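You operate a simulated robot arm through the tools that you are given. There is no shell and no other tool.

You run a simulated two-armed robot. Do the job below in one go: nothing can be reset, and whatever is moved stays where it is left.

TASK
Defrost the cold store up to 8 C.
Fine: orange switch on and vent open till the display shows 8 or more; then switch off, vent shut; fan to 3 once the switch is off.

Only the result counts: the job must be done as asked and must still hold three seconds after the hand-in. Knocking over, shifting, dropping, spilling or breaking anything else fails it.

THE ROBOT
Two 7-joint arms with two-finger grippers on one trunk that stands fixed in place. Base frame: the origin is at the foot of the trunk, x ahead of it, y to its left, z up. Readings come in m, rad, newtons and seconds.
The left shoulder is at [0.06, 0.123, 1.02], the right one opposite. With the tool pointing down near the work surface each hand reaches from about 0.36 to 0.8 m from the base axis, measured 20 degrees to its own side. Payload 1.47 kg a hand.
Tool frame (each hand has its own): the origin (TCP) lies between the finger pads and is the grasp point; the fingertips stand 0.016 m ahead of it; z points along the fingers, y is the line along which they close. The gripper opens to 0.087 m; its body begins 0.055 m behind the TCP.
Orientation is told as [roll, pitch, yaw] about the base's x, y, z axes, in that order, counted from this pose: with the fingers straight down and closing along the base's y, the tool's x points along the base's -x, its y along +y and its z along -z.

THE INTERFACE
- The arms move only by the tool servo_tool. It takes "left_moves", "right_moves" or both (then of equal length, played together; a hand with none holds still); each is a list that holds one entry, the list of rows, each a list of 7 numbers: the shift along the tool's x, y, z in m, then the turn, a rotation vector about the tool's x, y, z in rad, then the closure, from 0 (fully open) to 1 (shut). In form: [[[tx, ty, tz, rx, ry, rz, claw], ...]]. A call has 1 to 20 rows; each row shifts and turns the commanded pose from where the row before left it, along the tool's axes as they then stand. Each row takes 0.2 s and may step no farther than 0.05 m and 0.15 rad from the row before; otherwise, or with a gripper value out of range, the whole call is refused. A pose out of reach is approached as far as the arm can. The call stops where the force on the tool passes 60 N (or 10 N more than at its start, if that is more) or the arm is blocked; 0.2 s more then pass. Each finger travels about 0.153 m/s and halts on what it meets, pressing with about 28 N; the grip force reading is that of the motor and also rises with nothing between the fingers. The clock runs only during rows and for 0.2 s after the last one: add rows that do not move to give the fingers time. It gives the time, the measured TCP pose, the force on the tool (base axes), the opening and the grip force at its end, in the units of the frame above (readings bear some noise), with the torque about the TCP (base axes, N m) and any sound that the robot's microphone picked up.
- Cameras (640 x 400 px; columns grow to the right, rows downward): "scene" is now at [0.095, 0.0388, 1.6001]; the picture's right is [0.38, -0.93, 0.00], its down [-0.41, -0.17, -0.90] and it looks along [0.83, 0.34, -0.44] (base axes); focal length 241 px, centre (320, 200). "left" rides on the left gripper at [0.073, -0.012, -0.09] in its tool frame; the picture's right is [0.16, 0.99, 0.00], its down [-0.72, 0.12, -0.68] and it looks along [-0.67, 0.11, 0.73] (tool axes); focal length 247 px, centre (320, 200). "right" rides on the right gripper at [0.073, 0.012, -0.09] in its tool frame; the picture's right is [-0.16, 0.99, 0.00], its down [-0.72, -0.12, -0.68] and it looks along [-0.67, -0.11, 0.73] (tool axes); focal length 247 px, centre (320, 200).
- capture(camera): a new picture of that camera. No time passes.
- move_column(by): moves the trunk up (or, below 0, down) by that many m; the arms and the scene camera ride with it, the base frame stays. It gives what a move gives, with no picture.
- head_to(pan, tilt): turns the head with the scene camera to pan (to the left, within 2.094 rad either way) and tilt (down, from -0.506 to 1.204), counted from straight ahead of the robot. It gives what a move gives.
- point_at(camera, pixels): for up to 12 pixels [column, row] of the newest picture of that camera ("zoom" is the newest enlarged one), the place [x, y, z] in the base frame of the surface seen there, good to about 0.002 m, but the place of the scene camera against the robot may be out by one fixed shift of up to 0.012 m in any direction. No time passes.
- close_up(camera, box): a new picture of the part [left, top, right, bottom] of that camera's present view, enlarged. No time passes.
- hand_in(): hands the job in; it is judged then, once.

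Leave the grippers open and the arms clear of the work at the hand-in unless told otherwise.

The tools are called after "Request:" by a JSON object that holds its "op" and its "data". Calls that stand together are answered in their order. servo_tool: Moves the arms, as the interface text tells. Its arguments: {"type":"object","properties":{"left_moves":{"type":"array","items":{"type":"array","items":{"type":"array","items":{"type":"number"}}}},"right_moves":{"type":"array","items":{"type":"array","items":{"type":"array","items":{"type":"number"}}}}},"required":[]} The other tools are called the same way: move_column (by) moves the trunk up or down; head_to (pan, tilt) turns the head that bears the scene camera; capture (camera) takes a picture; point_at (camera, pixels) gives the place of the surface under pixels of a picture; close_up (camera, box) takes an enlarged picture of a part of a camera's view; hand_in () hands the job in.

At the start:

```text
clock: 0.0
left_tcp_pos: [0.2967, 0.3584, 1.5172]
left_orientation: [0.0, 0.0, 0.0]
left_contact_force: [0.2, 0.3, -0.5]
left_moment: [0.0, -0.02, -0.01]
left_width: 0.0871
left_grasp_force: 0.1
right_tcp_pos: [0.3216, 0.0077, 1.4916]
right_orientation: [0.001, 0.002, -0.001]
right_contact_force: [0.4, 0.5, -0.3]
right_moment: [-0.02, 0.01, 0.03]
right_width: 0.0872
right_grasp_force: 0.1
trunk travel left (down, up): [-0.175, 0.055]
head pan, tilt (commanded): [0.387, 0.461]
```

scene: 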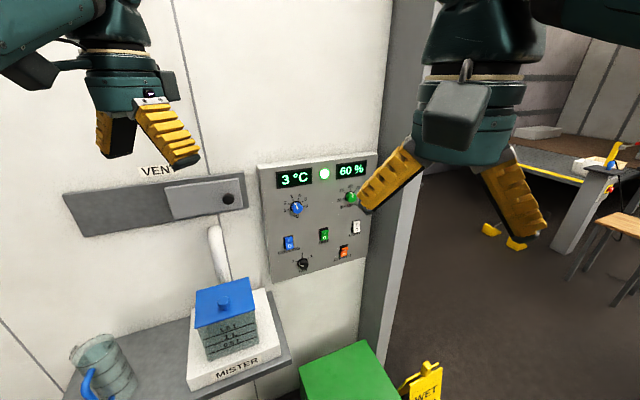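
right: 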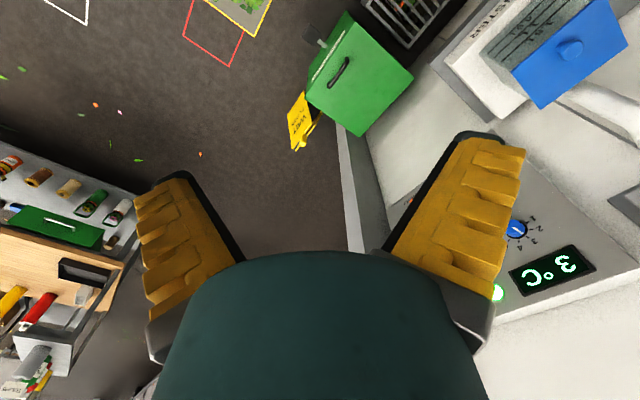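
left: 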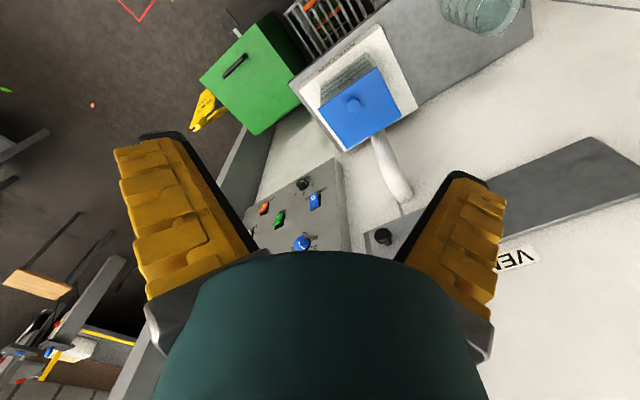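

I see a control panel at about (318,215) in the scene picture. It has a 3 °C display, a 60 % display, knobs and coloured switches, and the vent slide is to its left at (205,198). I'll enlarge both before moving.

Request:
{"op": "close_up", "data": {"camera": "scene", "box": [250, 145, 390, 285]}}

Request:
{"op": "close_up", "data": {"camera": "scene", "box": [50, 150, 260, 290]}}

```text
2.86 times, centred on (320, 215) of scene
```

zoom: 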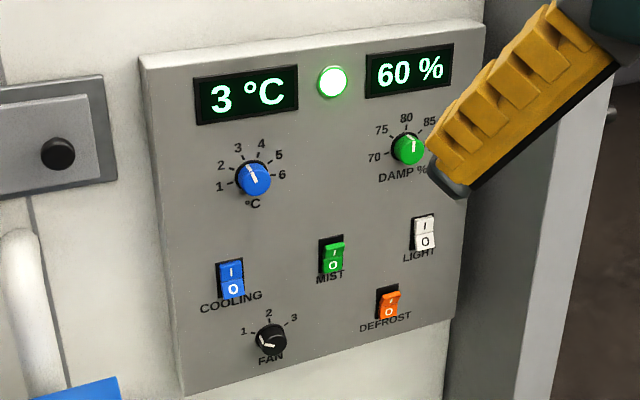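

```text
2.86 times, centred on (155, 220) of scene
```

zoom: 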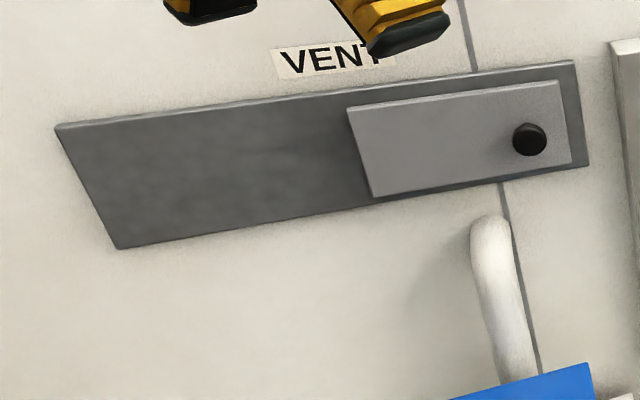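

The panel holds rockers marked I at the top and 0 at the bottom: COOLING, MIST, LIGHT and DEFROST (orange). The FAN knob is bottom left and appears to point near 1. The vent is a sliding plate with a black knob. Next I'll measure the vent points in the zoom and the panel points in the scene picture.

Request:
{"op": "point_at", "data": {"camera": "zoom", "pixels": [[529, 139], [350, 108], [374, 196], [557, 82], [571, 162], [60, 128], [118, 247], [573, 62], [588, 165], [450, 150], [250, 180], [400, 260]]}}

Request:
{"op": "point_at", "data": {"camera": "scene", "pixels": [[258, 168], [273, 282], [302, 264], [344, 252], [289, 242], [324, 235], [356, 227], [297, 208], [320, 250], [290, 190], [330, 210], [350, 262]]}}

```text
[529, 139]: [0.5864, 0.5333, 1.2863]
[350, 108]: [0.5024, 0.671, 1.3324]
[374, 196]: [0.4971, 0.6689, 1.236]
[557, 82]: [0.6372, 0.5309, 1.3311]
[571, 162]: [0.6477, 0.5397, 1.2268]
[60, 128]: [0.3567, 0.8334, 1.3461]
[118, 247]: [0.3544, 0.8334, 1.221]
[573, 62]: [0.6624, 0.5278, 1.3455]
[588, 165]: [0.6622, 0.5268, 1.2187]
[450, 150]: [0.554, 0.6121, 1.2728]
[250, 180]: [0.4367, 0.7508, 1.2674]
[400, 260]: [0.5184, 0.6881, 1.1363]
```

```text
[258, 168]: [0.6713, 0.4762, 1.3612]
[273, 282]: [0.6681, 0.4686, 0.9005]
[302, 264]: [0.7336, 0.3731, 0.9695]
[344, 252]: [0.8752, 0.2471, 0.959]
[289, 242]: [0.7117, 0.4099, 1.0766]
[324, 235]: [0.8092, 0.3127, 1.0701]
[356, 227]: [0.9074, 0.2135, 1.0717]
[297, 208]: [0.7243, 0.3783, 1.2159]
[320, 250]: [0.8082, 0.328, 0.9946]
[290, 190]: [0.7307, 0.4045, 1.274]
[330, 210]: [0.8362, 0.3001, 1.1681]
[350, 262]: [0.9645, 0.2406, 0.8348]
```

The wall runs at 45° to the base. Its face points along (-0.71,-0.71), the panel face lies at x+y≈1.136, and the vent plate is at x+y≈1.166. I need finer views of the fan knob, the defrost rocker and the vent to read their states.

Request:
{"op": "close_up", "data": {"camera": "scene", "box": [280, 235, 360, 285]}}

Request:
{"op": "close_up", "data": {"camera": "scene", "box": [325, 235, 365, 265]}}

Request:
{"op": "close_up", "data": {"camera": "scene", "box": [285, 250, 325, 275]}}

Request:
{"op": "close_up", "data": {"camera": "scene", "box": [160, 170, 250, 226]}}

```text
8.00 times, centred on (320, 260) of scene
```

zoom: 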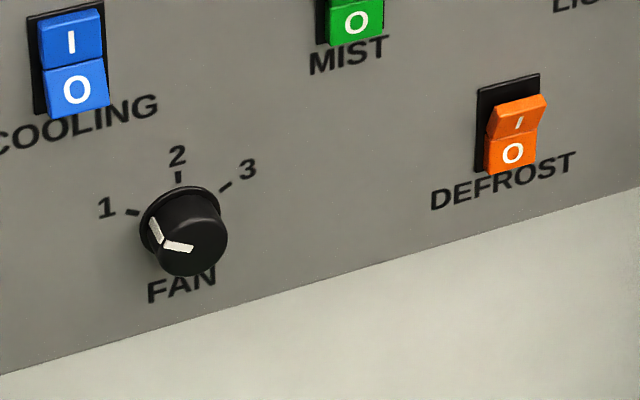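

```text
13.33 times, centred on (345, 250) of scene
```

zoom: 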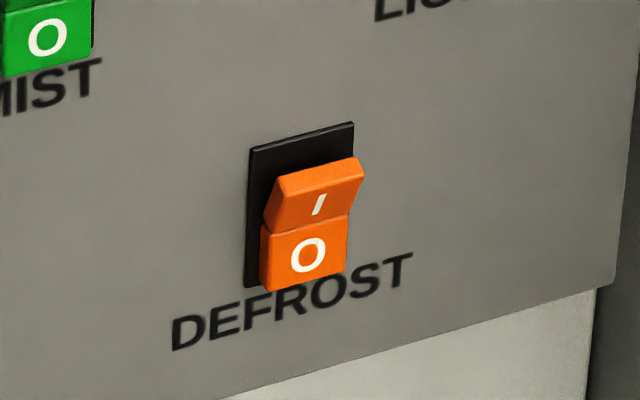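

```text
16.00 times, centred on (305, 262) of scene
```

zoom: 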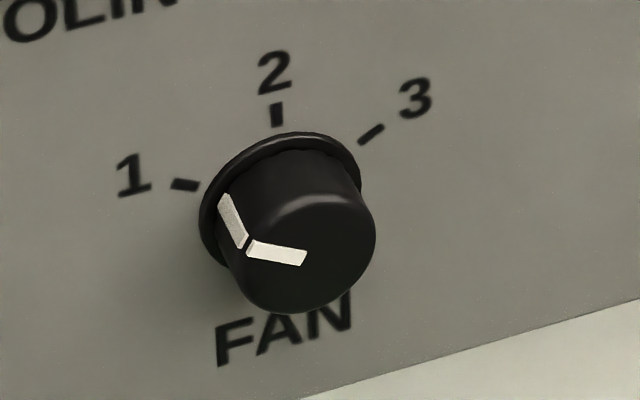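

```text
7.11 times, centred on (205, 198) of scene
```

zoom: 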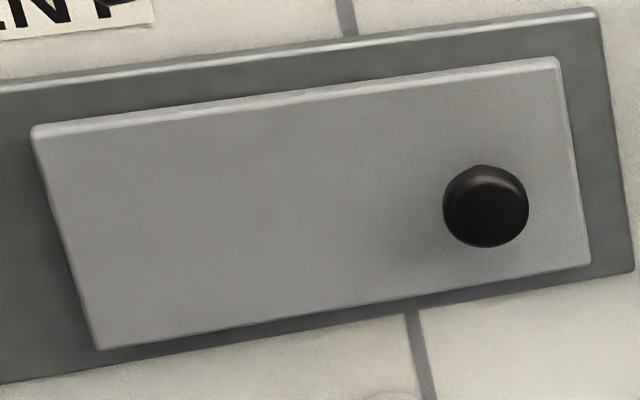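

The orange rocker's top half (I) stands out, so it is off. Fan points to 1. Next I'll measure the rocker and the fan dial exactly.

Request:
{"op": "close_up", "data": {"camera": "scene", "box": [325, 235, 365, 265]}}

Request:
{"op": "point_at", "data": {"camera": "zoom", "pixels": [[252, 150], [352, 126], [250, 282], [318, 205], [308, 255], [318, 168], [305, 285], [275, 215], [350, 190], [450, 200], [340, 273], [265, 288]]}}

Request:
{"op": "close_up", "data": {"camera": "scene", "box": [285, 250, 325, 275]}}

Request:
{"op": "point_at", "data": {"camera": "zoom", "pixels": [[184, 185], [277, 115], [371, 135], [300, 255], [246, 246], [225, 200], [280, 305], [370, 230], [300, 200], [275, 72], [130, 172], [415, 95]]}}

```text
13.33 times, centred on (345, 250) of scene
```

zoom: 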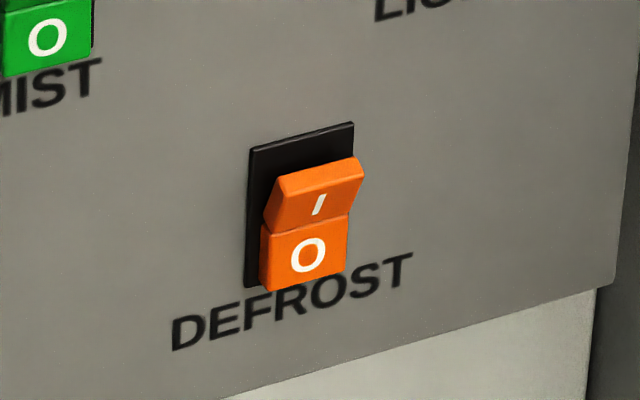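

```text
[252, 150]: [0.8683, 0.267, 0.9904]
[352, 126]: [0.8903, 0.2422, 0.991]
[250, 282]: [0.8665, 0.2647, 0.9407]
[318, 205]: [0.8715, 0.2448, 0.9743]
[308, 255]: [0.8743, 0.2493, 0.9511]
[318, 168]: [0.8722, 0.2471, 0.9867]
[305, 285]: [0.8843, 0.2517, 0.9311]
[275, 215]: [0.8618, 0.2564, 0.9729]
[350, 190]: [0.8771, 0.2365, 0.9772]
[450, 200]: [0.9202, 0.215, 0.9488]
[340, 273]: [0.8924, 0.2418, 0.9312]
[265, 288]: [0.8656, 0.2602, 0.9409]
```

```text
16.00 times, centred on (305, 262) of scene
```

zoom: 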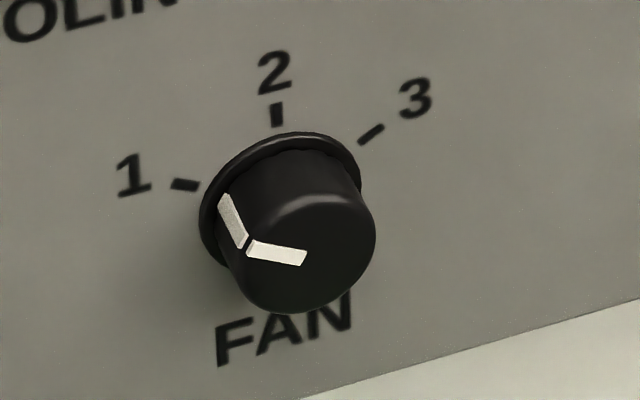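

```text
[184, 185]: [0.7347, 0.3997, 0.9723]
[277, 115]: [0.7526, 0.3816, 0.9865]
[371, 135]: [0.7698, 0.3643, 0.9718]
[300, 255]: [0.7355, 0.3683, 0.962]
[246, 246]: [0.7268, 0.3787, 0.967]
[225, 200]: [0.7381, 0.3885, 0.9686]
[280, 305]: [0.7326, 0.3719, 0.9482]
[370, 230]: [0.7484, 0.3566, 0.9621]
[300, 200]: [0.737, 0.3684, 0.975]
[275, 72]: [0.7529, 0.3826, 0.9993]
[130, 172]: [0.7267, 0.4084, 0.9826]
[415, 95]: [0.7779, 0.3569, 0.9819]
```

Fan ticks sit at about -60°, 0° and +60° around a centre near u=0.262, z=0.958, where u=(x-y)/√2 runs along the wall. The defrost rocker is centred near u=0.442, z=0.964. Now I'll measure possible obstacles: the white pipe at (218,255), blue lid at (226,300), white mister base, jug at (100,365), and green box at (345,370).

Request:
{"op": "point_at", "data": {"camera": "scene", "pixels": [[214, 230], [222, 270], [224, 300], [250, 312], [270, 345], [100, 345], [345, 350], [300, 370], [365, 345], [420, 380], [195, 345], [275, 322]]}}

Request:
{"op": "capture", "data": {"camera": "left"}}

Request:
{"op": "close_up", "data": {"camera": "left", "box": [240, 120, 540, 310]}}

```text
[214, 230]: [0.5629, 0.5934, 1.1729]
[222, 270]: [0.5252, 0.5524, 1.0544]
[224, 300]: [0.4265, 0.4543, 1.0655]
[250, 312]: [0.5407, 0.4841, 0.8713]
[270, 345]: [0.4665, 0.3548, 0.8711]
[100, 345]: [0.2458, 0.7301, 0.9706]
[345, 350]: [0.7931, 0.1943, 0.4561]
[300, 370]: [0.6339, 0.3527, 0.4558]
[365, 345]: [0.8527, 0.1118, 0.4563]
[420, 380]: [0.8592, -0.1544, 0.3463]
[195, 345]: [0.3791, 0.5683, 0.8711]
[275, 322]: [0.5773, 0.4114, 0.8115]
```

```text
taken
```

left: 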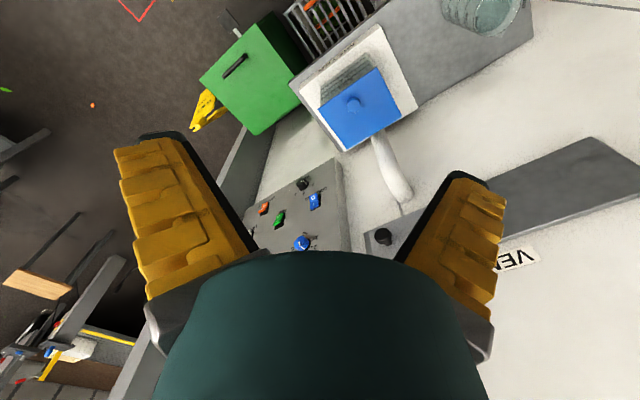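

```text
2.11 times, centred on (390, 215) of left
```

zoom: 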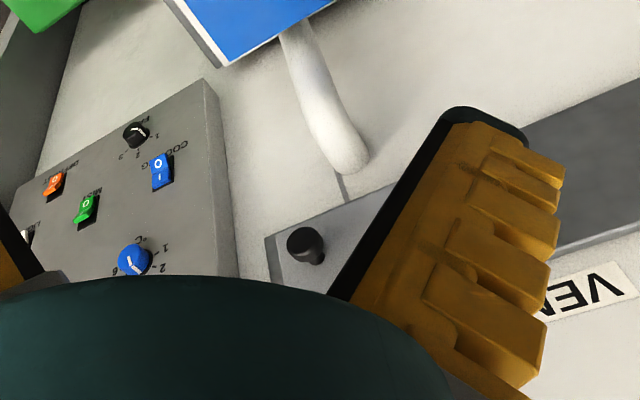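

The left hand camera sees the vent knob at zoom (303,243) and part of the panel. I'll measure the same features with it, so I can work out the scene camera's fixed shift.

Request:
{"op": "point_at", "data": {"camera": "zoom", "pixels": [[303, 243], [316, 262], [266, 238], [300, 200], [135, 135], [158, 163], [160, 178], [55, 178], [52, 190], [205, 200], [205, 80], [345, 165]]}}

Request:
{"op": "point_at", "data": {"camera": "scene", "pixels": [[228, 199], [243, 177], [246, 207], [290, 239], [291, 245], [289, 208]]}}

```text
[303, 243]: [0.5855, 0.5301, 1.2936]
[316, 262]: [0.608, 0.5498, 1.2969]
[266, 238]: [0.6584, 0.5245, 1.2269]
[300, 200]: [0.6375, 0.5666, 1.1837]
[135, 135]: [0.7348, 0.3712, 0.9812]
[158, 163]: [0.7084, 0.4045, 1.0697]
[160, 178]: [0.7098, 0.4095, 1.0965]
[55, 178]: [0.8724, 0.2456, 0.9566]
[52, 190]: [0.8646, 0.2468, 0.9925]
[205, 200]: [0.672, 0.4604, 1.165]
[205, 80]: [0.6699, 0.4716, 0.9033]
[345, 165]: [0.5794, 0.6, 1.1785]
```

```text
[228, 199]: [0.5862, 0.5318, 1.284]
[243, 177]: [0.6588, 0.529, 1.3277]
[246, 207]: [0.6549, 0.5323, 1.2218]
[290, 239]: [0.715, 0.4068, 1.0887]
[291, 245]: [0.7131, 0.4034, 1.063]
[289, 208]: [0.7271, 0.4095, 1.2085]
```

The two cameras agree to within about 6 mm, mostly in z. Next I swing the left hand to face the wall while it stays high. That is a yaw of +45° while moving forward, then a pitch until the fingers are level.

Request:
{"op": "servo_tool", "data": {"left_moves": [[[-0.02, 0, 0, 0, 0, -0.1309, 0], [-0.02, 0, 0, 0, 0, -0.1309, 0], [-0.02, 0, 0, 0, 0, -0.1309, 0], [-0.02, 0, 0, 0, 0, -0.1309, 0], [-0.02, 0, 0, 0, 0, -0.1309, 0], [-0.02, 0, 0, 0, 0, -0.1309, 0], [0, 0, 0, 0, -0.1428, 0, 0], [0, 0, 0, 0, -0.1428, 0, 0], [0, 0, 0, 0, -0.1428, 0, 0], [0, 0, 0, 0, -0.1428, 0, 0], [0, 0, 0, 0, -0.1428, 0, 0], [0, 0, 0, 0, -0.1428, 0, 0], [0, 0, 0, 0, -0.1428, 0, 0], [0, 0, 0, 0, -0.1428, 0, 0], [0, 0, 0, 0, -0.1428, 0, 0], [0, 0, 0, 0, -0.1428, 0, 0], [0, 0, 0, 0, -0.1428, 0, 0], [0, 0, 0, 0, 0, 0, 0]]]}}

```text
clock: 3.6
left_tcp_pos: [0.4359, 0.3564, 1.4899]
left_orientation: [-1.048, -1.391, 1.593]
left_contact_force: [0.6, 0.2, 2.4]
left_moment: [-0.06, 0.16, 0.1]
left_width: 0.0868
left_grasp_force: 0.1
left hand out of reach, approached as far as the arm can: row 5, 6
right_tcp_pos: [0.3216, 0.0097, 1.4915]
right_orientation: [-0.002, 0.004, -0.001]
right_contact_force: [0.3, 0.7, -0.8]
right_moment: [-0.02, 0.0, 0.0]
right_width: 0.0873
right_grasp_force: 0.0
trunk travel left (down, up): [-0.175, 0.055]
head pan, tilt (commanded): [0.387, 0.461]
stopped in row 18 (left hand): the arm was blocked; the commanded pose is now the measured one
```

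The left arm stopped in row 18, reported as blocked. The hand points at about (0.86,0.51,-0.09), so it is nearly facing the wall. I'll look at the scene before deciding what to do.

Request:
{"op": "capture", "data": {"camera": "scene"}}

Request:
{"op": "capture", "data": {"camera": "left"}}

```text
taken
```

scene: 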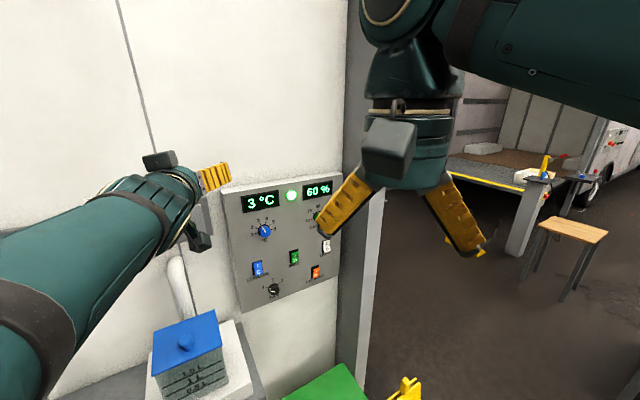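

```text
taken
```

left: 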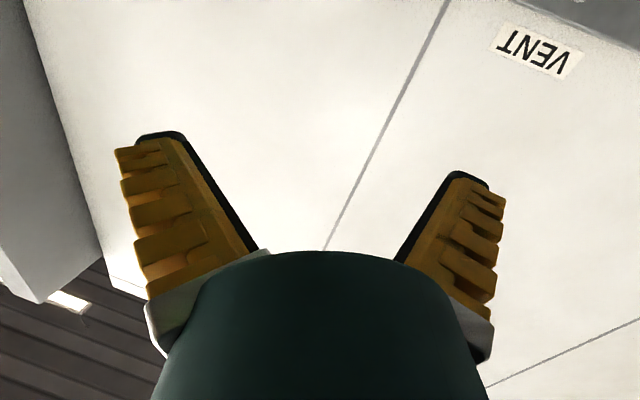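

The scene view has shifted since the last picture: the panel is now near (285,240), so the left forearm may have nudged the head. I'll lower the left hand, because tool x points down, to free the arm. I'll watch the readings.

Request:
{"op": "servo_tool", "data": {"left_moves": [[[0.03, 0, 0.01, 0, 0, 0, 0], [0.03, 0, 0.01, 0, 0, 0, 0], [0.03, 0, 0.01, 0, 0, 0, 0], [0.03, 0, 0.01, 0, 0, 0, 0], [0.03, 0, 0.01, 0, 0, 0, 0], [0, 0, 0, 0, 0, 0, 0]]]}}

Request:
{"op": "capture", "data": {"camera": "scene"}}

```text
clock: 4.3
left_tcp_pos: [0.463, 0.2896, 1.4509]
left_orientation: [-1.372, -1.373, 1.741]
left_contact_force: [0.7, -0.4, -0.1]
left_moment: [-0.03, 0.06, 0.02]
left_width: 0.087
left_grasp_force: 0.1
right_tcp_pos: [0.3218, 0.0074, 1.4921]
right_orientation: [0.0, -0.001, -0.001]
right_contact_force: [0.2, -0.2, 0.5]
right_moment: [0.04, 0.01, -0.03]
right_width: 0.0871
right_grasp_force: 0.1
trunk travel left (down, up): [-0.175, 0.055]
head pan, tilt (commanded): [0.387, 0.461]
stopped in row 3 (left hand): the arm was blocked; the commanded pose is now the measured one
```

```text
taken
```

scene: 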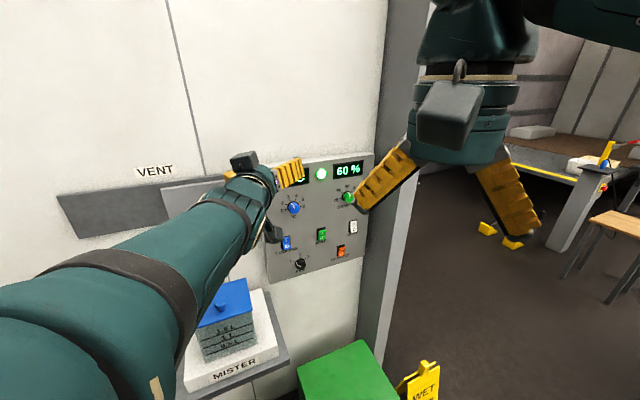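

The view is nearly back to its first framing, so the arm has come off the head. The left elbow is still cramped because the hand is high and close. I'll extend it forward along the fingers and gently downward; the panel is still about 0.27 m away.

Request:
{"op": "servo_tool", "data": {"left_moves": [[[0.01, 0, 0.025, 0, 0, 0, 0], [0.01, 0, 0.025, 0, 0, 0, 0], [0.02, 0, 0.02, 0, 0, 0, 0], [0.02, 0, 0.02, 0, 0, 0, 0], [0.03, 0, 0, 0, 0, 0, 0], [0, 0, 0, 0, 0, 0, 0]]]}}

Request:
{"op": "capture", "data": {"camera": "scene"}}

```text
clock: 5.7
left_tcp_pos: [0.5491, 0.3073, 1.357]
left_orientation: [-1.361, -1.372, 1.733]
left_contact_force: [0.9, 0.2, 0.3]
left_moment: [0.0, -0.02, -0.01]
left_width: 0.0869
left_grasp_force: 0.0
right_tcp_pos: [0.3211, 0.0084, 1.492]
right_orientation: [-0.001, -0.002, -0.001]
right_contact_force: [0.7, -1.1, 0.4]
right_moment: [0.0, -0.01, 0.01]
right_width: 0.087
right_grasp_force: 0.1
trunk travel left (down, up): [-0.175, 0.055]
head pan, tilt (commanded): [0.387, 0.461]
```

```text
taken
```

scene: 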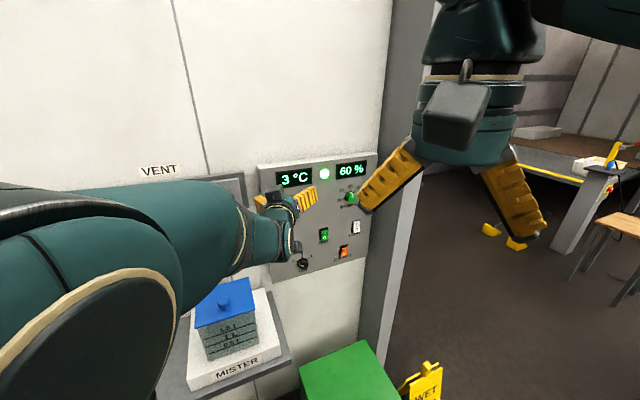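

The arm moved freely and the head view is back to exactly its first framing. Now I'll turn the left hand the rest of the way to face the wall squarely, with a little shift left.

Request:
{"op": "servo_tool", "data": {"left_moves": [[[0.005, 0.015, 0, -0.103, -0.0202, 0.0457, 0], [0.005, 0.015, 0, -0.103, -0.0202, 0.0457, 0], [0.005, 0.015, 0, -0.103, -0.0202, 0.0457, 0], [0.005, 0.015, 0, -0.103, -0.0202, 0.0457, 0], [0, 0, 0, 0, 0, 0, 0]]]}}

Request:
{"op": "capture", "data": {"camera": "left"}}

```text
clock: 6.9
left_tcp_pos: [0.5192, 0.3564, 1.3309]
left_orientation: [-1.915, -1.571, 2.702]
left_contact_force: [0.4, 0.3, 0.3]
left_moment: [-0.02, -0.03, 0.0]
left_width: 0.0868
left_grasp_force: 0.1
right_tcp_pos: [0.3204, 0.0084, 1.4921]
right_orientation: [0.001, -0.002, 0.0]
right_contact_force: [0.0, 0.5, 0.1]
right_moment: [-0.03, -0.01, 0.02]
right_width: 0.0869
right_grasp_force: 0.0
trunk travel left (down, up): [-0.175, 0.055]
head pan, tilt (commanded): [0.387, 0.461]
```

```text
taken
```

left: 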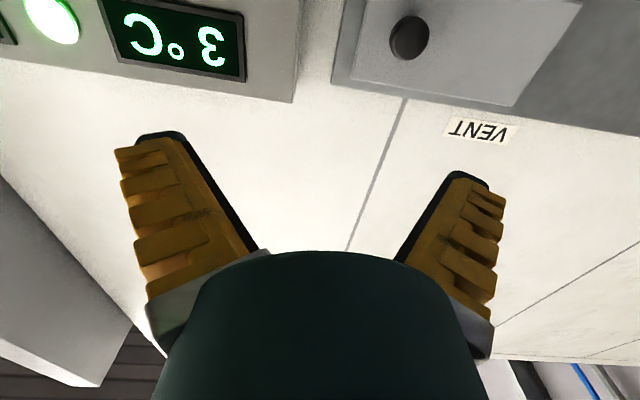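

The hand now faces the wall squarely (pitch -1.571, net yaw 0.787). The vent knob is at (409,38) in the left picture, which is upside down. I'll measure it and the plate edges with the accurate hand camera.

Request:
{"op": "point_at", "data": {"camera": "left", "pixels": [[409, 38], [395, 38], [425, 38], [409, 20], [409, 55], [480, 70], [352, 78], [510, 104], [600, 80], [350, 100], [336, 80]]}}

Request:
{"op": "close_up", "data": {"camera": "left", "box": [320, 0, 520, 125]}}

```text
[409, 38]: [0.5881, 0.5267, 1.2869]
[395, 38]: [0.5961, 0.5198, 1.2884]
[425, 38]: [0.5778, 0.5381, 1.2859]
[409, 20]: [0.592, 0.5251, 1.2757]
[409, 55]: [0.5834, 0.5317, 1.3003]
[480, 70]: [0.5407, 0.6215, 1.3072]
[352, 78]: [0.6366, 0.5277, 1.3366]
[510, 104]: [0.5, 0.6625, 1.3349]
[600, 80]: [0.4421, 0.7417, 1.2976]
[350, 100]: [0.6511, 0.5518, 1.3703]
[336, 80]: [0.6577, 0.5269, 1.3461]
```

```text
3.20 times, centred on (420, 62) of left
```

zoom: 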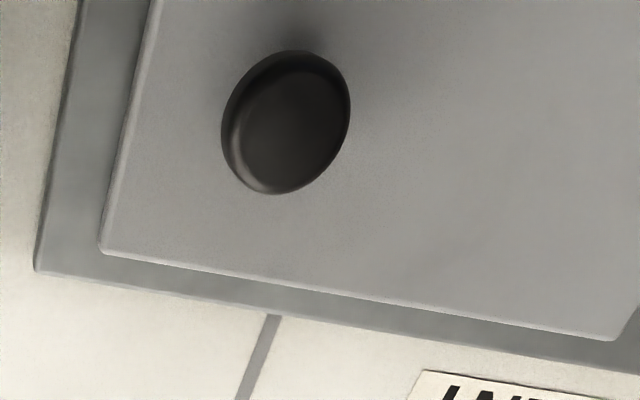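

The vent knob is centred near u=0.041, z=1.288, with its front at d=0.788 and the plate at d=0.822, where d is depth along the wall normal. I'll bring the open left hand in front of the knob, stopping at d≈0.72.

Request:
{"op": "servo_tool", "data": {"left_moves": [[[0.0143, 0.0245, 0.025, 0, 0, 0, 0], [0.0143, 0.0245, 0.025, 0, 0, 0, 0], [0.0143, 0.0245, 0.025, 0, 0, 0, 0], [0, 0, 0.025, 0, 0, 0, 0], [0, 0, 0, 0, 0, 0, 0]]]}}

Request:
{"op": "capture", "data": {"camera": "left"}}

Request:
{"op": "capture", "data": {"camera": "scene"}}

```text
clock: 8.1
left_tcp_pos: [0.5398, 0.4801, 1.29]
left_orientation: [-1.527, -1.569, 2.311]
left_contact_force: [0.1, 0.2, 0.6]
left_moment: [0.01, 0.0, 0.03]
left_width: 0.0871
left_grasp_force: 0.1
right_tcp_pos: [0.3218, 0.0083, 1.4922]
right_orientation: [0.0, 0.002, 0.001]
right_contact_force: [0.0, -0.1, -0.4]
right_moment: [-0.03, -0.01, -0.02]
right_width: 0.0869
right_grasp_force: 0.1
trunk travel left (down, up): [-0.175, 0.055]
head pan, tilt (commanded): [0.387, 0.461]
```

```text
taken
```

left: 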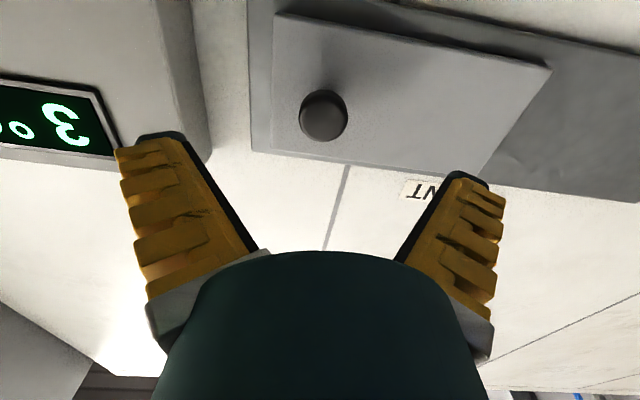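

```text
taken
```

scene: 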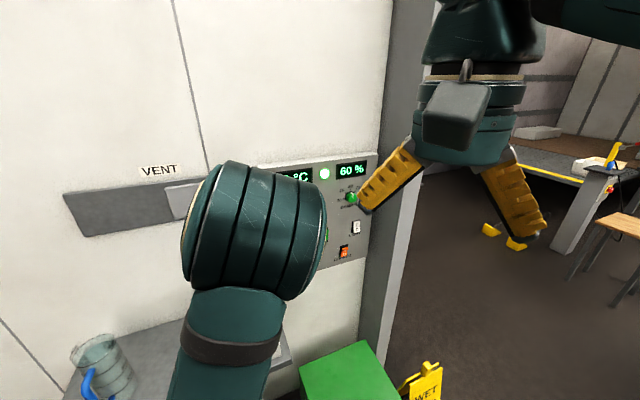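

The hand is centred on the knob: TCP u=0.042, z=1.290. I'll measure the knob once more from here, while partly closing the fingers to about 0.06 m for clearance from the panel's side.

Request:
{"op": "point_at", "data": {"camera": "left", "pixels": [[323, 116], [303, 116], [345, 116], [323, 95], [323, 138], [400, 110], [275, 140], [178, 60], [190, 110]]}}

Request:
{"op": "servo_tool", "data": {"left_moves": [[[0, 0, 0, 0, 0, 0, 0.3], [0, 0, 0, 0, 0, 0, 0.3]]]}}

```text
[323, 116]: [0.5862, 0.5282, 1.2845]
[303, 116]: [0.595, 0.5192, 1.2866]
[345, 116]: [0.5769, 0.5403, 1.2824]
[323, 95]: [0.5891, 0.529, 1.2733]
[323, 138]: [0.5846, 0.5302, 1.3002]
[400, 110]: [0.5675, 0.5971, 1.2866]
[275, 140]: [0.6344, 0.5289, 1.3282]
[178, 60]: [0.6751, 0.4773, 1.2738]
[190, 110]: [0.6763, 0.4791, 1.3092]
```

```text
clock: 8.7
left_tcp_pos: [0.5391, 0.4784, 1.2896]
left_orientation: [-1.502, -1.571, 2.286]
left_contact_force: [-0.6, 0.3, 0.4]
left_moment: [0.0, 0.01, 0.0]
left_width: 0.0653
left_grasp_force: 3.0
right_tcp_pos: [0.3231, 0.0073, 1.493]
right_orientation: [0.0, 0.001, 0.0]
right_contact_force: [0.1, -0.8, -0.3]
right_moment: [0.02, 0.0, 0.02]
right_width: 0.0869
right_grasp_force: 0.1
trunk travel left (down, up): [-0.175, 0.055]
head pan, tilt (commanded): [0.387, 0.461]
```

The knob centre is u=0.040, z=1.287. I advance 0.078 m so the pads straddle the knob with about 9 mm between fingertips and plate. Then I close on it.

Request:
{"op": "servo_tool", "data": {"left_moves": [[[0.0025, 0.003, 0.0195, 0, 0, 0, 0.3], [0, 0, 0.0195, 0, 0, 0, 0.3], [0, 0, 0.0195, 0, 0, 0, 0.3], [0, 0, 0.0195, 0, 0, 0, 0.3], [0, 0, 0, 0, 0, 0, 0.3], [0, 0, 0, 0, 0, 0, 0.6], [0, 0, 0, 0, 0, 0, 0.8], [0, 0, 0, 0, 0, 0, 0.8]]]}}

Request:
{"op": "capture", "data": {"camera": "left"}}

```text
clock: 10.5
left_tcp_pos: [0.5393, 0.4787, 1.29]
left_orientation: [-1.746, -1.57, 2.533]
left_contact_force: [0.3, 0.4, -0.7]
left_moment: [0.02, 0.01, 0.0]
left_width: 0.0238
left_grasp_force: 5.0
left hand out of reach, approached as far as the arm can: row 1, 2, 3, 4
right_tcp_pos: [0.3218, 0.0085, 1.4931]
right_orientation: [0.0, 0.001, 0.001]
right_contact_force: [1.1, 0.1, 0.2]
right_moment: [0.03, 0.03, -0.02]
right_width: 0.0869
right_grasp_force: 0.0
trunk travel left (down, up): [-0.175, 0.055]
head pan, tilt (commanded): [0.387, 0.461]
```

```text
taken
```

left: 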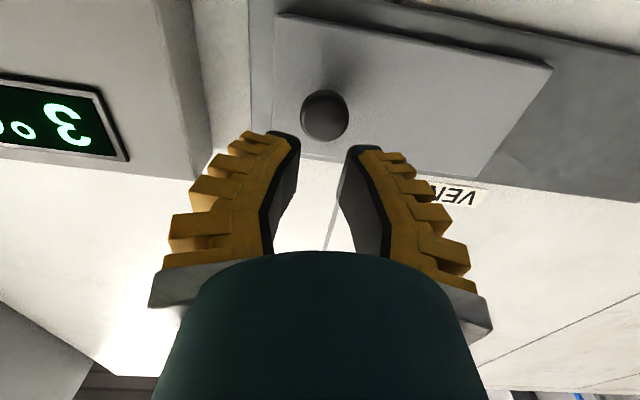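

The arm did not advance. Rows 1–4 were reported out of reach at d≈0.72, so a joint limit is likely. I'll probe with small turns and shifts back and forth, fingers well clear of the knob by 5 cm, to see which directions are free.

Request:
{"op": "servo_tool", "data": {"left_moves": [[[0, 0, 0, 0, 0, 0.15, 0.3], [0, 0, 0, 0, 0, -0.15, 0.3], [0, 0, 0, 0, 0, -0.15, 0.3], [0, 0, 0, 0, 0, 0.15, 0.3], [0, 0, 0, 0, 0.12, 0, 0.3], [0, 0, 0, 0, -0.12, 0, 0.3], [0, 0, 0, 0.12, 0, 0, 0.3], [0, 0, 0, -0.12, 0, 0, 0.3], [-0.03, 0, 0, 0, 0, 0, 0.3], [0.03, 0, 0, 0, 0, 0, 0.3], [0, 0.03, 0, 0, 0, 0, 0.3], [0, -0.03, 0, 0, 0, 0, 0.3], [0, 0, 0.02, 0, 0, 0, 0.3], [0, 0, -0.02, 0, 0, 0, 0.3]]]}}

```text
clock: 13.5
left_tcp_pos: [0.528, 0.4665, 1.2986]
left_orientation: [2.987, -1.569, -2.204]
left_contact_force: [-0.4, -1.2, -0.3]
left_moment: [-0.01, 0.0, 0.04]
left_width: 0.0652
left_grasp_force: 3.7
left hand out of reach, approached as far as the arm can: row 7, 13
right_tcp_pos: [0.322, 0.0046, 1.4931]
right_orientation: [0.001, 0.0, -0.001]
right_contact_force: [-0.3, -1.0, 0.2]
right_moment: [0.02, 0.01, 0.0]
right_width: 0.0873
right_grasp_force: 0.0
trunk travel left (down, up): [-0.175, 0.055]
head pan, tilt (commanded): [0.387, 0.461]
```

Only forward motion and turning the hand to the right are limited here. I'll turn the head toward the left arm to see how its joints stand.

Request:
{"op": "head_to", "data": {"pan": 0.75, "tilt": 0.8}}

Request:
{"op": "capture", "data": {"camera": "scene"}}

```text
clock: 14.3
left_tcp_pos: [0.5282, 0.4681, 1.2986]
left_orientation: [-2.339, -1.569, 3.123]
left_contact_force: [0.2, -0.6, 0.3]
left_moment: [-0.03, -0.01, 0.02]
left_width: 0.0655
left_grasp_force: 2.8
right_tcp_pos: [0.3211, 0.008, 1.4924]
right_orientation: [0.001, -0.001, -0.001]
right_contact_force: [0.0, -0.2, -0.4]
right_moment: [0.0, -0.01, -0.02]
right_width: 0.0867
right_grasp_force: 0.0
trunk travel left (down, up): [-0.175, 0.055]
head pan, tilt (commanded): [0.75, 0.799]
```

```text
taken
```

scene: 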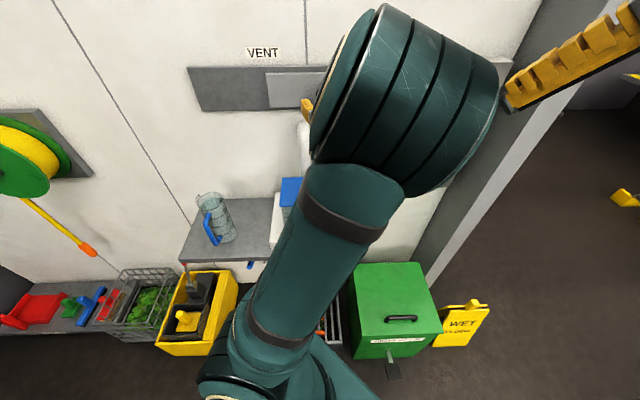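

The forearm rises almost vertically from a low elbow near (270,350). I'll measure the elbow, forearm and wrist positions.

Request:
{"op": "point_at", "data": {"camera": "scene", "pixels": [[270, 350], [235, 385], [300, 270], [345, 215], [360, 180], [405, 110], [450, 100], [340, 110], [320, 360], [360, 395], [490, 90], [390, 20]]}}

```text
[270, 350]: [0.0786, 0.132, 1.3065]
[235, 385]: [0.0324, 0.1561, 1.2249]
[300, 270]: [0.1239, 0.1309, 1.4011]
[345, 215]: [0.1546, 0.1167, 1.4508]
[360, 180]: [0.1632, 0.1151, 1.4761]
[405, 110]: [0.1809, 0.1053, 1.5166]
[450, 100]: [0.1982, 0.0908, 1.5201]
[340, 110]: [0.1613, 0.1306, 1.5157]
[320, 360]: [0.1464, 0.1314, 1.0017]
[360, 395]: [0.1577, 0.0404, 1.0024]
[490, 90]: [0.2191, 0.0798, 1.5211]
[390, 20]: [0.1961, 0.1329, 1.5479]
```

Correction: that was the upper arm. The left elbow is actually up, near (0.19,0.12,1.52) by the head, with the forearm reaching down and out. I'll test whether tipping the hand about 26° downward frees the forward motion, with at most 6 cm of forward travel.

Request:
{"op": "servo_tool", "data": {"left_moves": [[[0, 0, 0, 0, 0.15, 0, 0.3], [0, 0, 0, 0, 0.15, 0, 0.3], [0, 0, 0, 0, 0.15, 0, 0.3], [-0.0087, 0, 0.018, 0, 0, 0, 0.3], [-0.0087, 0, 0.018, 0, 0, 0, 0.3], [-0.0087, 0, 0.018, 0, 0, 0, 0.3], [0, 0, 0, 0, 0, 0, 0.3]]]}}

```text
clock: 15.9
left_tcp_pos: [0.5662, 0.5042, 1.3024]
left_orientation: [-0.002, -1.119, 0.785]
left_contact_force: [0.2, -0.2, 0.0]
left_moment: [-0.01, 0.04, -0.02]
left_width: 0.0654
left_grasp_force: 2.8
left hand out of reach, approached as far as the arm can: row 6
right_tcp_pos: [0.3212, 0.0081, 1.4922]
right_orientation: [-0.001, 0.0, 0.0]
right_contact_force: [0.4, -0.1, 0.4]
right_moment: [0.03, -0.01, 0.0]
right_width: 0.0871
right_grasp_force: 0.0
trunk travel left (down, up): [-0.175, 0.055]
head pan, tilt (commanded): [0.75, 0.799]
```

Tipping down helps: it reached d=0.757 at pitch -1.119. I'll tip another 0.3 rad to about 43° down and line up sideways, then look before going in.

Request:
{"op": "servo_tool", "data": {"left_moves": [[[0, 0.002, 0, 0, 0.15, 0, 0.3], [0, 0.002, 0, 0, 0.15, 0, 0.3], [0, 0, 0, 0, 0, 0, 0.3]]]}}

Request:
{"op": "capture", "data": {"camera": "left"}}

```text
clock: 16.7
left_tcp_pos: [0.5561, 0.5009, 1.3106]
left_orientation: [-0.002, -0.872, 0.787]
left_contact_force: [-0.1, -0.5, -0.1]
left_moment: [0.01, 0.02, 0.0]
left_width: 0.0655
left_grasp_force: 3.5
left hand out of reach, approached as far as the arm can: row 1, 2
right_tcp_pos: [0.3218, 0.0073, 1.4922]
right_orientation: [0.001, 0.0, 0.0]
right_contact_force: [-0.4, -0.5, -0.3]
right_moment: [0.03, 0.02, -0.01]
right_width: 0.087
right_grasp_force: 0.0
trunk travel left (down, up): [-0.175, 0.055]
head pan, tilt (commanded): [0.75, 0.799]
```

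```text
taken
```

left: 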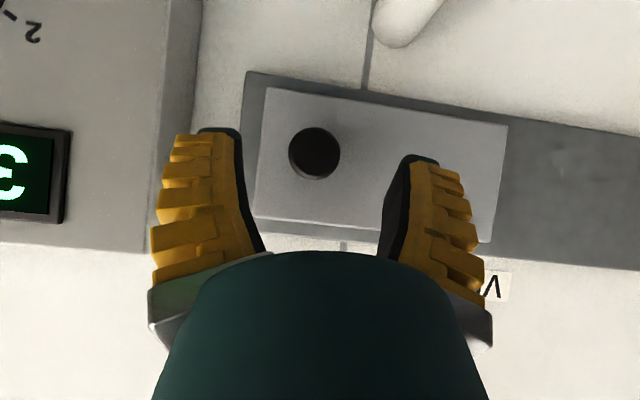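

The forearm seems to be yaw-limited because the elbow is raised beside the head, so I need a better elbow posture. I'll back the hand away from the wall to the open space ahead, around (0.6,0.2). Then I'll turn it to point down and lower it to about z=1.0, the normal working region.

Request:
{"op": "servo_tool", "data": {"left_moves": [[[0.0193, -0.03, -0.023, 0, 0, 0, 0], [0.0193, -0.03, -0.023, 0, 0, 0, 0], [0.0193, -0.03, -0.023, 0, 0, 0, 0], [0.0193, -0.03, -0.023, 0, 0, 0, 0], [0.0193, -0.03, -0.023, 0, 0, 0, 0], [0.005, -0.016, 0.015, 0, 0.1453, 0, 0], [0.005, -0.016, 0.015, 0, 0.1453, 0, 0], [0.005, -0.016, 0.015, 0, 0.1453, 0, 0], [0.005, -0.016, 0.015, 0, 0.1453, 0, 0], [0.005, -0.016, 0.015, 0, 0.1453, 0, 0], [0.005, -0.016, 0.015, 0, 0.1453, 0, 0], [0.008, 0, 0.035, 0, 0, 0.131, 0], [0.008, 0, 0.035, 0, 0, 0.131, 0], [0.008, 0, 0.035, 0, 0, 0.131, 0], [0.008, 0, 0.035, 0, 0, 0.131, 0], [0.008, 0, 0.035, 0, 0, 0.131, 0], [0.008, 0, 0.035, 0, 0, 0.131, 0], [0, 0, 0, 0, 0, 0, 0]]]}}

Request:
{"op": "capture", "data": {"camera": "scene"}}

```text
clock: 18.1
left_tcp_pos: [0.5679, 0.2893, 1.301]
left_orientation: [-0.005, -0.774, 0.791]
left_contact_force: [0.6, 0.0, -1.0]
left_moment: [0.0, -0.01, 0.0]
left_width: 0.0869
left_grasp_force: 0.0
right_tcp_pos: [0.3351, 0.0012, 1.4937]
right_orientation: [0.0, -0.016, -0.042]
right_contact_force: [4.9, -19.5, 5.6]
right_moment: [0.49, 0.13, 0.02]
right_width: 0.0734
right_grasp_force: 0.1
trunk travel left (down, up): [-0.175, 0.055]
head pan, tilt (commanded): [0.75, 0.799]
stopped in row 6 (right hand): the force on the tool passed its limit at 73 N (the readings are from after the stop); the commanded pose is now the measured one
```

```text
taken
```

scene: 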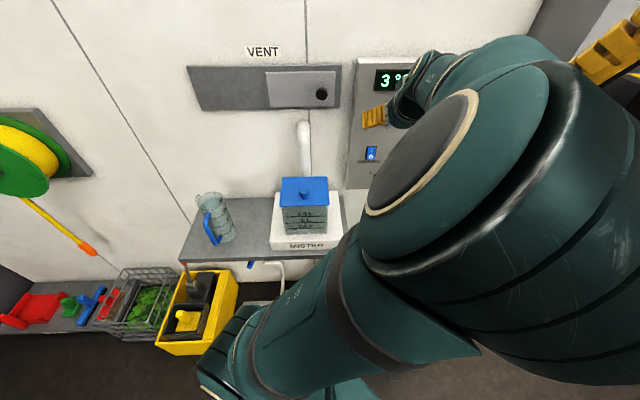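

The left elbow touched the right hand's finger, and the call stopped at 73 N on the right. I'll move the right hand away to the right (base -y), keeping the left still.

Request:
{"op": "servo_tool", "data": {"right_moves": [[[0, -0.03, 0, 0, 0, 0, 0], [0, -0.04, 0, 0, 0, 0, 0], [0, -0.04, 0, 0, 0, 0, 0], [0, -0.04, 0, 0, 0, 0, 0], [0, -0.04, 0, 0, 0, 0, 0], [0, -0.04, 0, 0, 0, 0, 0], [0, -0.04, 0, 0, 0, 0, 0], [0, -0.04, 0, 0, 0, 0, 0], [0, 0, 0, 0, 0, 0, 0]]]}}

Request:
{"op": "capture", "data": {"camera": "scene"}}

Request:
{"op": "capture", "data": {"camera": "right"}}

```text
clock: 20.1
left_tcp_pos: [0.5668, 0.2847, 1.3021]
left_orientation: [-0.003, -0.778, 0.787]
left_contact_force: [0.5, 0.5, 0.5]
left_moment: [0.0, 0.0, -0.04]
left_width: 0.087
left_grasp_force: 0.0
right_tcp_pos: [0.3216, -0.3085, 1.4918]
right_orientation: [0.003, -0.016, -0.037]
right_contact_force: [-0.1, 0.6, 1.0]
right_moment: [-0.02, -0.04, 0.0]
right_width: 0.0871
right_grasp_force: 0.1
trunk travel left (down, up): [-0.175, 0.055]
head pan, tilt (commanded): [0.75, 0.799]
```

```text
taken
```

scene: 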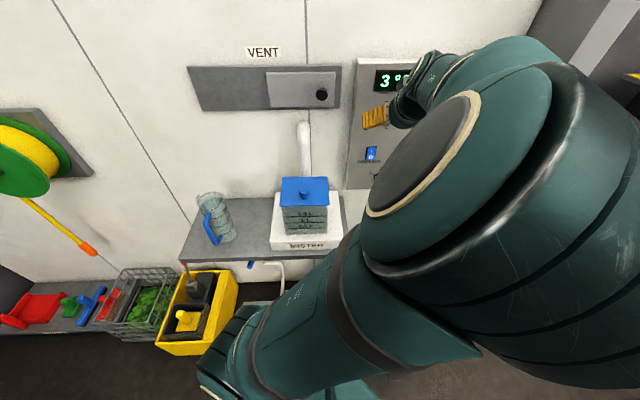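

```text
taken
```

right: 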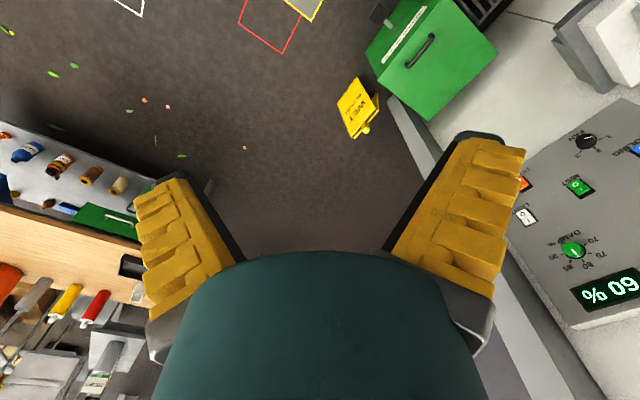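

The right hand is clear and nothing else was disturbed. I'll measure where the left elbow sits now: disc at (430,160), housing at (540,200), upper arm at (310,320).

Request:
{"op": "point_at", "data": {"camera": "scene", "pixels": [[425, 160], [540, 200], [310, 320], [250, 370], [600, 300], [560, 60], [430, 75], [375, 118], [480, 60]]}}

```text
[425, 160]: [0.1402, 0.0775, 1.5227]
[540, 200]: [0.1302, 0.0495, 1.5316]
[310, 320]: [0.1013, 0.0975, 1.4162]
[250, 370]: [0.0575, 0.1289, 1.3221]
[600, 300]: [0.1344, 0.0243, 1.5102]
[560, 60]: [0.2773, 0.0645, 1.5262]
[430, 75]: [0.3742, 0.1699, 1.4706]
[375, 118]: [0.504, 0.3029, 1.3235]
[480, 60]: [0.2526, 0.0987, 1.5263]
```

Continuing with the left hand, now that there is room: tip it to point straight down, yaw it back to 0, and lower it in the free space ahead of the robot.

Request:
{"op": "servo_tool", "data": {"left_moves": [[[0, 0, 0.01, 0, 0.13, 0, 0], [0, 0, 0.01, 0, 0.13, 0, 0], [0, 0, 0.01, 0, 0.13, 0, 0], [0, 0, 0.01, 0, 0.13, 0, 0], [0, 0, 0.01, 0, 0.13, 0, 0], [0, 0, 0.01, 0, 0.13, 0, 0], [0, 0, 0.03, 0, 0, 0.131, 0], [0, 0, 0.03, 0, 0, 0.131, 0], [0, 0, 0.03, 0, 0, 0.131, 0], [0, 0, 0.03, 0, 0, 0.131, 0], [0, 0, 0.03, 0, 0, 0.131, 0], [0, 0, 0.03, 0, 0, 0.131, 0], [0, 0, 0, 0, 0, 0, 0]]]}}

Request:
{"op": "capture", "data": {"camera": "scene"}}

```text
clock: 22.9
left_tcp_pos: [0.6211, 0.1815, 1.1964]
left_orientation: [0.091, -0.095, -0.009]
left_contact_force: [-1.1, -0.5, -0.6]
left_moment: [0.01, -0.04, 0.01]
left_width: 0.0868
left_grasp_force: 0.0
left hand out of reach, approached as far as the arm can: row 5, 6, 7, 8, 9, 10, 11, 12
right_tcp_pos: [0.3211, -0.308, 1.4939]
right_orientation: [0.002, -0.017, -0.036]
right_contact_force: [0.2, 0.3, 0.0]
right_moment: [-0.03, 0.04, -0.02]
right_width: 0.087
right_grasp_force: 0.0
trunk travel left (down, up): [-0.175, 0.055]
head pan, tilt (commanded): [0.75, 0.799]
```

```text
taken
```

scene: 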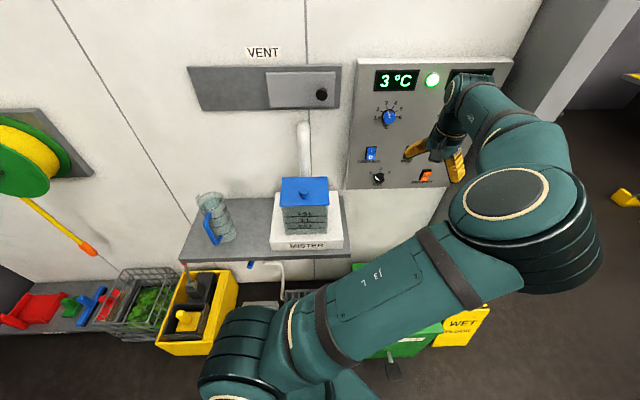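

The left arm is elbow-inward: the elbow bulges to the right in the picture, near (530,220). That is why it cannot reach left. I plan to level the hand while extending it ahead into free space, then roll it about its own axis so the elbow swings over to the outside. First the extension.

Request:
{"op": "servo_tool", "data": {"left_moves": [[[-0.022, -0.015, 0.002, 0, -0.143, 0, 0], [-0.0214, -0.015, 0.0052, 0, -0.143, 0, 0], [-0.0204, -0.015, 0.0082, 0, -0.143, 0, 0], [-0.019, -0.015, 0.011, 0, -0.143, 0, 0], [-0.0173, -0.015, 0.0136, 0, -0.143, 0, 0], [-0.0152, -0.015, 0.016, 0, -0.143, 0, 0], [-0.0127, -0.015, 0.018, 0, -0.143, 0, 0], [-0.01, -0.015, 0.0196, 0, -0.143, 0, 0], [-0.0072, -0.015, 0.0208, 0, -0.143, 0, 0], [-0.0041, -0.015, 0.0216, 0, -0.143, 0, 0], [0, 0, 0, 0, 0, 0, 0]]]}}

Request:
{"op": "capture", "data": {"camera": "scene"}}

```text
clock: 25.3
left_tcp_pos: [0.8298, 0.0392, 1.205]
left_orientation: [0.515, -1.391, -0.51]
left_contact_force: [0.6, -0.2, 0.4]
left_moment: [-0.01, 0.0, -0.01]
left_width: 0.0872
left_grasp_force: 0.0
left hand out of reach, approached as far as the arm can: row 10
right_tcp_pos: [0.3207, -0.3071, 1.4922]
right_orientation: [0.002, -0.016, -0.036]
right_contact_force: [1.0, 0.1, 0.1]
right_moment: [0.0, -0.01, 0.01]
right_width: 0.0871
right_grasp_force: 0.1
trunk travel left (down, up): [-0.175, 0.055]
head pan, tilt (commanded): [0.75, 0.799]
```

```text
taken
```

scene: 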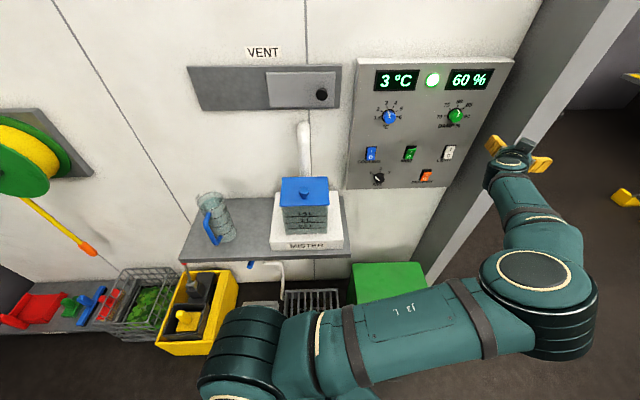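

The left elbow sits low and inward at (540,285), with the arm extended in free space. Now I roll the hand about its finger axis by -1.2 rad and see which way the elbow goes.

Request:
{"op": "servo_tool", "data": {"left_moves": [[[0, 0, 0, 0, 0, -0.15, 0], [0, 0, 0, 0, 0, -0.15, 0], [0, 0, 0, 0, 0, -0.15, 0], [0, 0, 0, 0, 0, -0.15, 0], [0, 0, 0, 0, 0, -0.15, 0], [0, 0, 0, 0, 0, -0.15, 0], [0, 0, 0, 0, 0, -0.15, 0], [0, 0, 0, 0, 0, -0.15, 0], [0, 0, 0, 0, 0, 0, 0]]]}}

Request:
{"op": "capture", "data": {"camera": "scene"}}

```text
clock: 27.3
left_tcp_pos: [0.831, 0.0398, 1.2042]
left_orientation: [-1.394, -0.45, 1.504]
left_contact_force: [-0.3, -0.7, -0.6]
left_moment: [-0.02, 0.02, 0.01]
left_width: 0.087
left_grasp_force: 0.1
right_tcp_pos: [0.3205, -0.3089, 1.4928]
right_orientation: [0.002, -0.016, -0.038]
right_contact_force: [-0.5, -0.2, -0.3]
right_moment: [0.02, 0.02, 0.03]
right_width: 0.0872
right_grasp_force: 0.0
trunk travel left (down, up): [-0.175, 0.055]
head pan, tilt (commanded): [0.75, 0.799]
```

```text
taken
```

scene: 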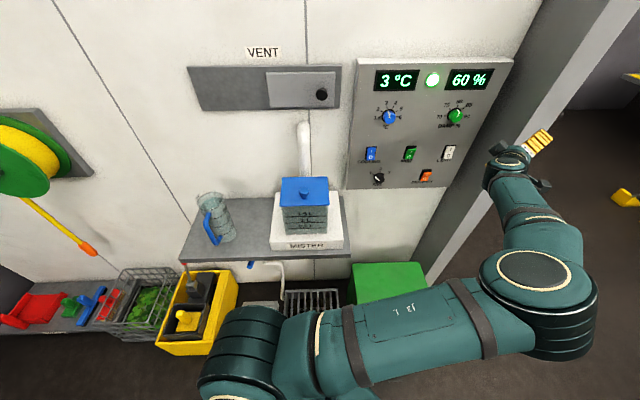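

The elbow stayed put, so the last wrist joint took all of the roll. I'll keep rolling the same way until that joint saturates and the elbow has to swivel.

Request:
{"op": "servo_tool", "data": {"left_moves": [[[0, 0, 0, 0, 0, -0.15, 0], [0, 0, 0, 0, 0, -0.15, 0], [0, 0, 0, 0, 0, -0.15, 0], [0, 0, 0, 0, 0, -0.15, 0], [0, 0, 0, 0, 0, -0.15, 0], [0, 0, 0, 0, 0, -0.15, 0], [0, 0, 0, 0, 0, -0.15, 0], [0, 0, 0, 0, 0, -0.15, 0], [0, 0, 0, 0, 0, -0.15, 0], [0, 0, 0, 0, 0, -0.15, 0], [0, 0, 0, 0, 0, -0.15, 0], [0, 0, 0, 0, 0, -0.15, 0], [0, 0, 0, 0, 0, 0, 0]]]}}

Request:
{"op": "capture", "data": {"camera": "scene"}}

```text
clock: 30.1
left_tcp_pos: [0.8305, 0.0406, 1.204]
left_orientation: [-0.961, 1.291, 2.175]
left_contact_force: [0.2, -0.5, 0.6]
left_moment: [0.01, 0.04, 0.03]
left_width: 0.087
left_grasp_force: 0.1
right_tcp_pos: [0.3198, -0.3074, 1.4918]
right_orientation: [0.001, -0.016, -0.037]
right_contact_force: [-0.4, 0.5, 0.4]
right_moment: [0.02, 0.01, -0.01]
right_width: 0.0871
right_grasp_force: 0.1
trunk travel left (down, up): [-0.175, 0.055]
head pan, tilt (commanded): [0.75, 0.799]
```

```text
taken
```

scene: 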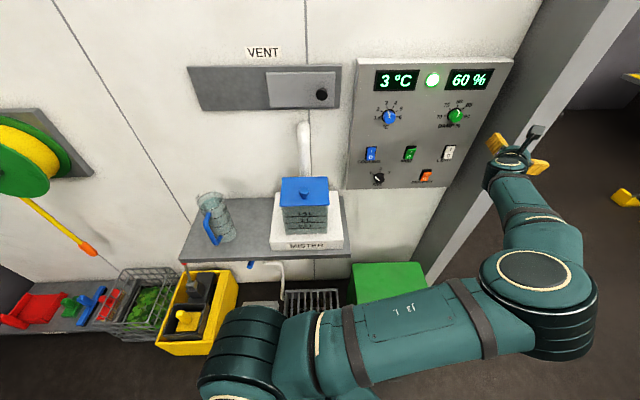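

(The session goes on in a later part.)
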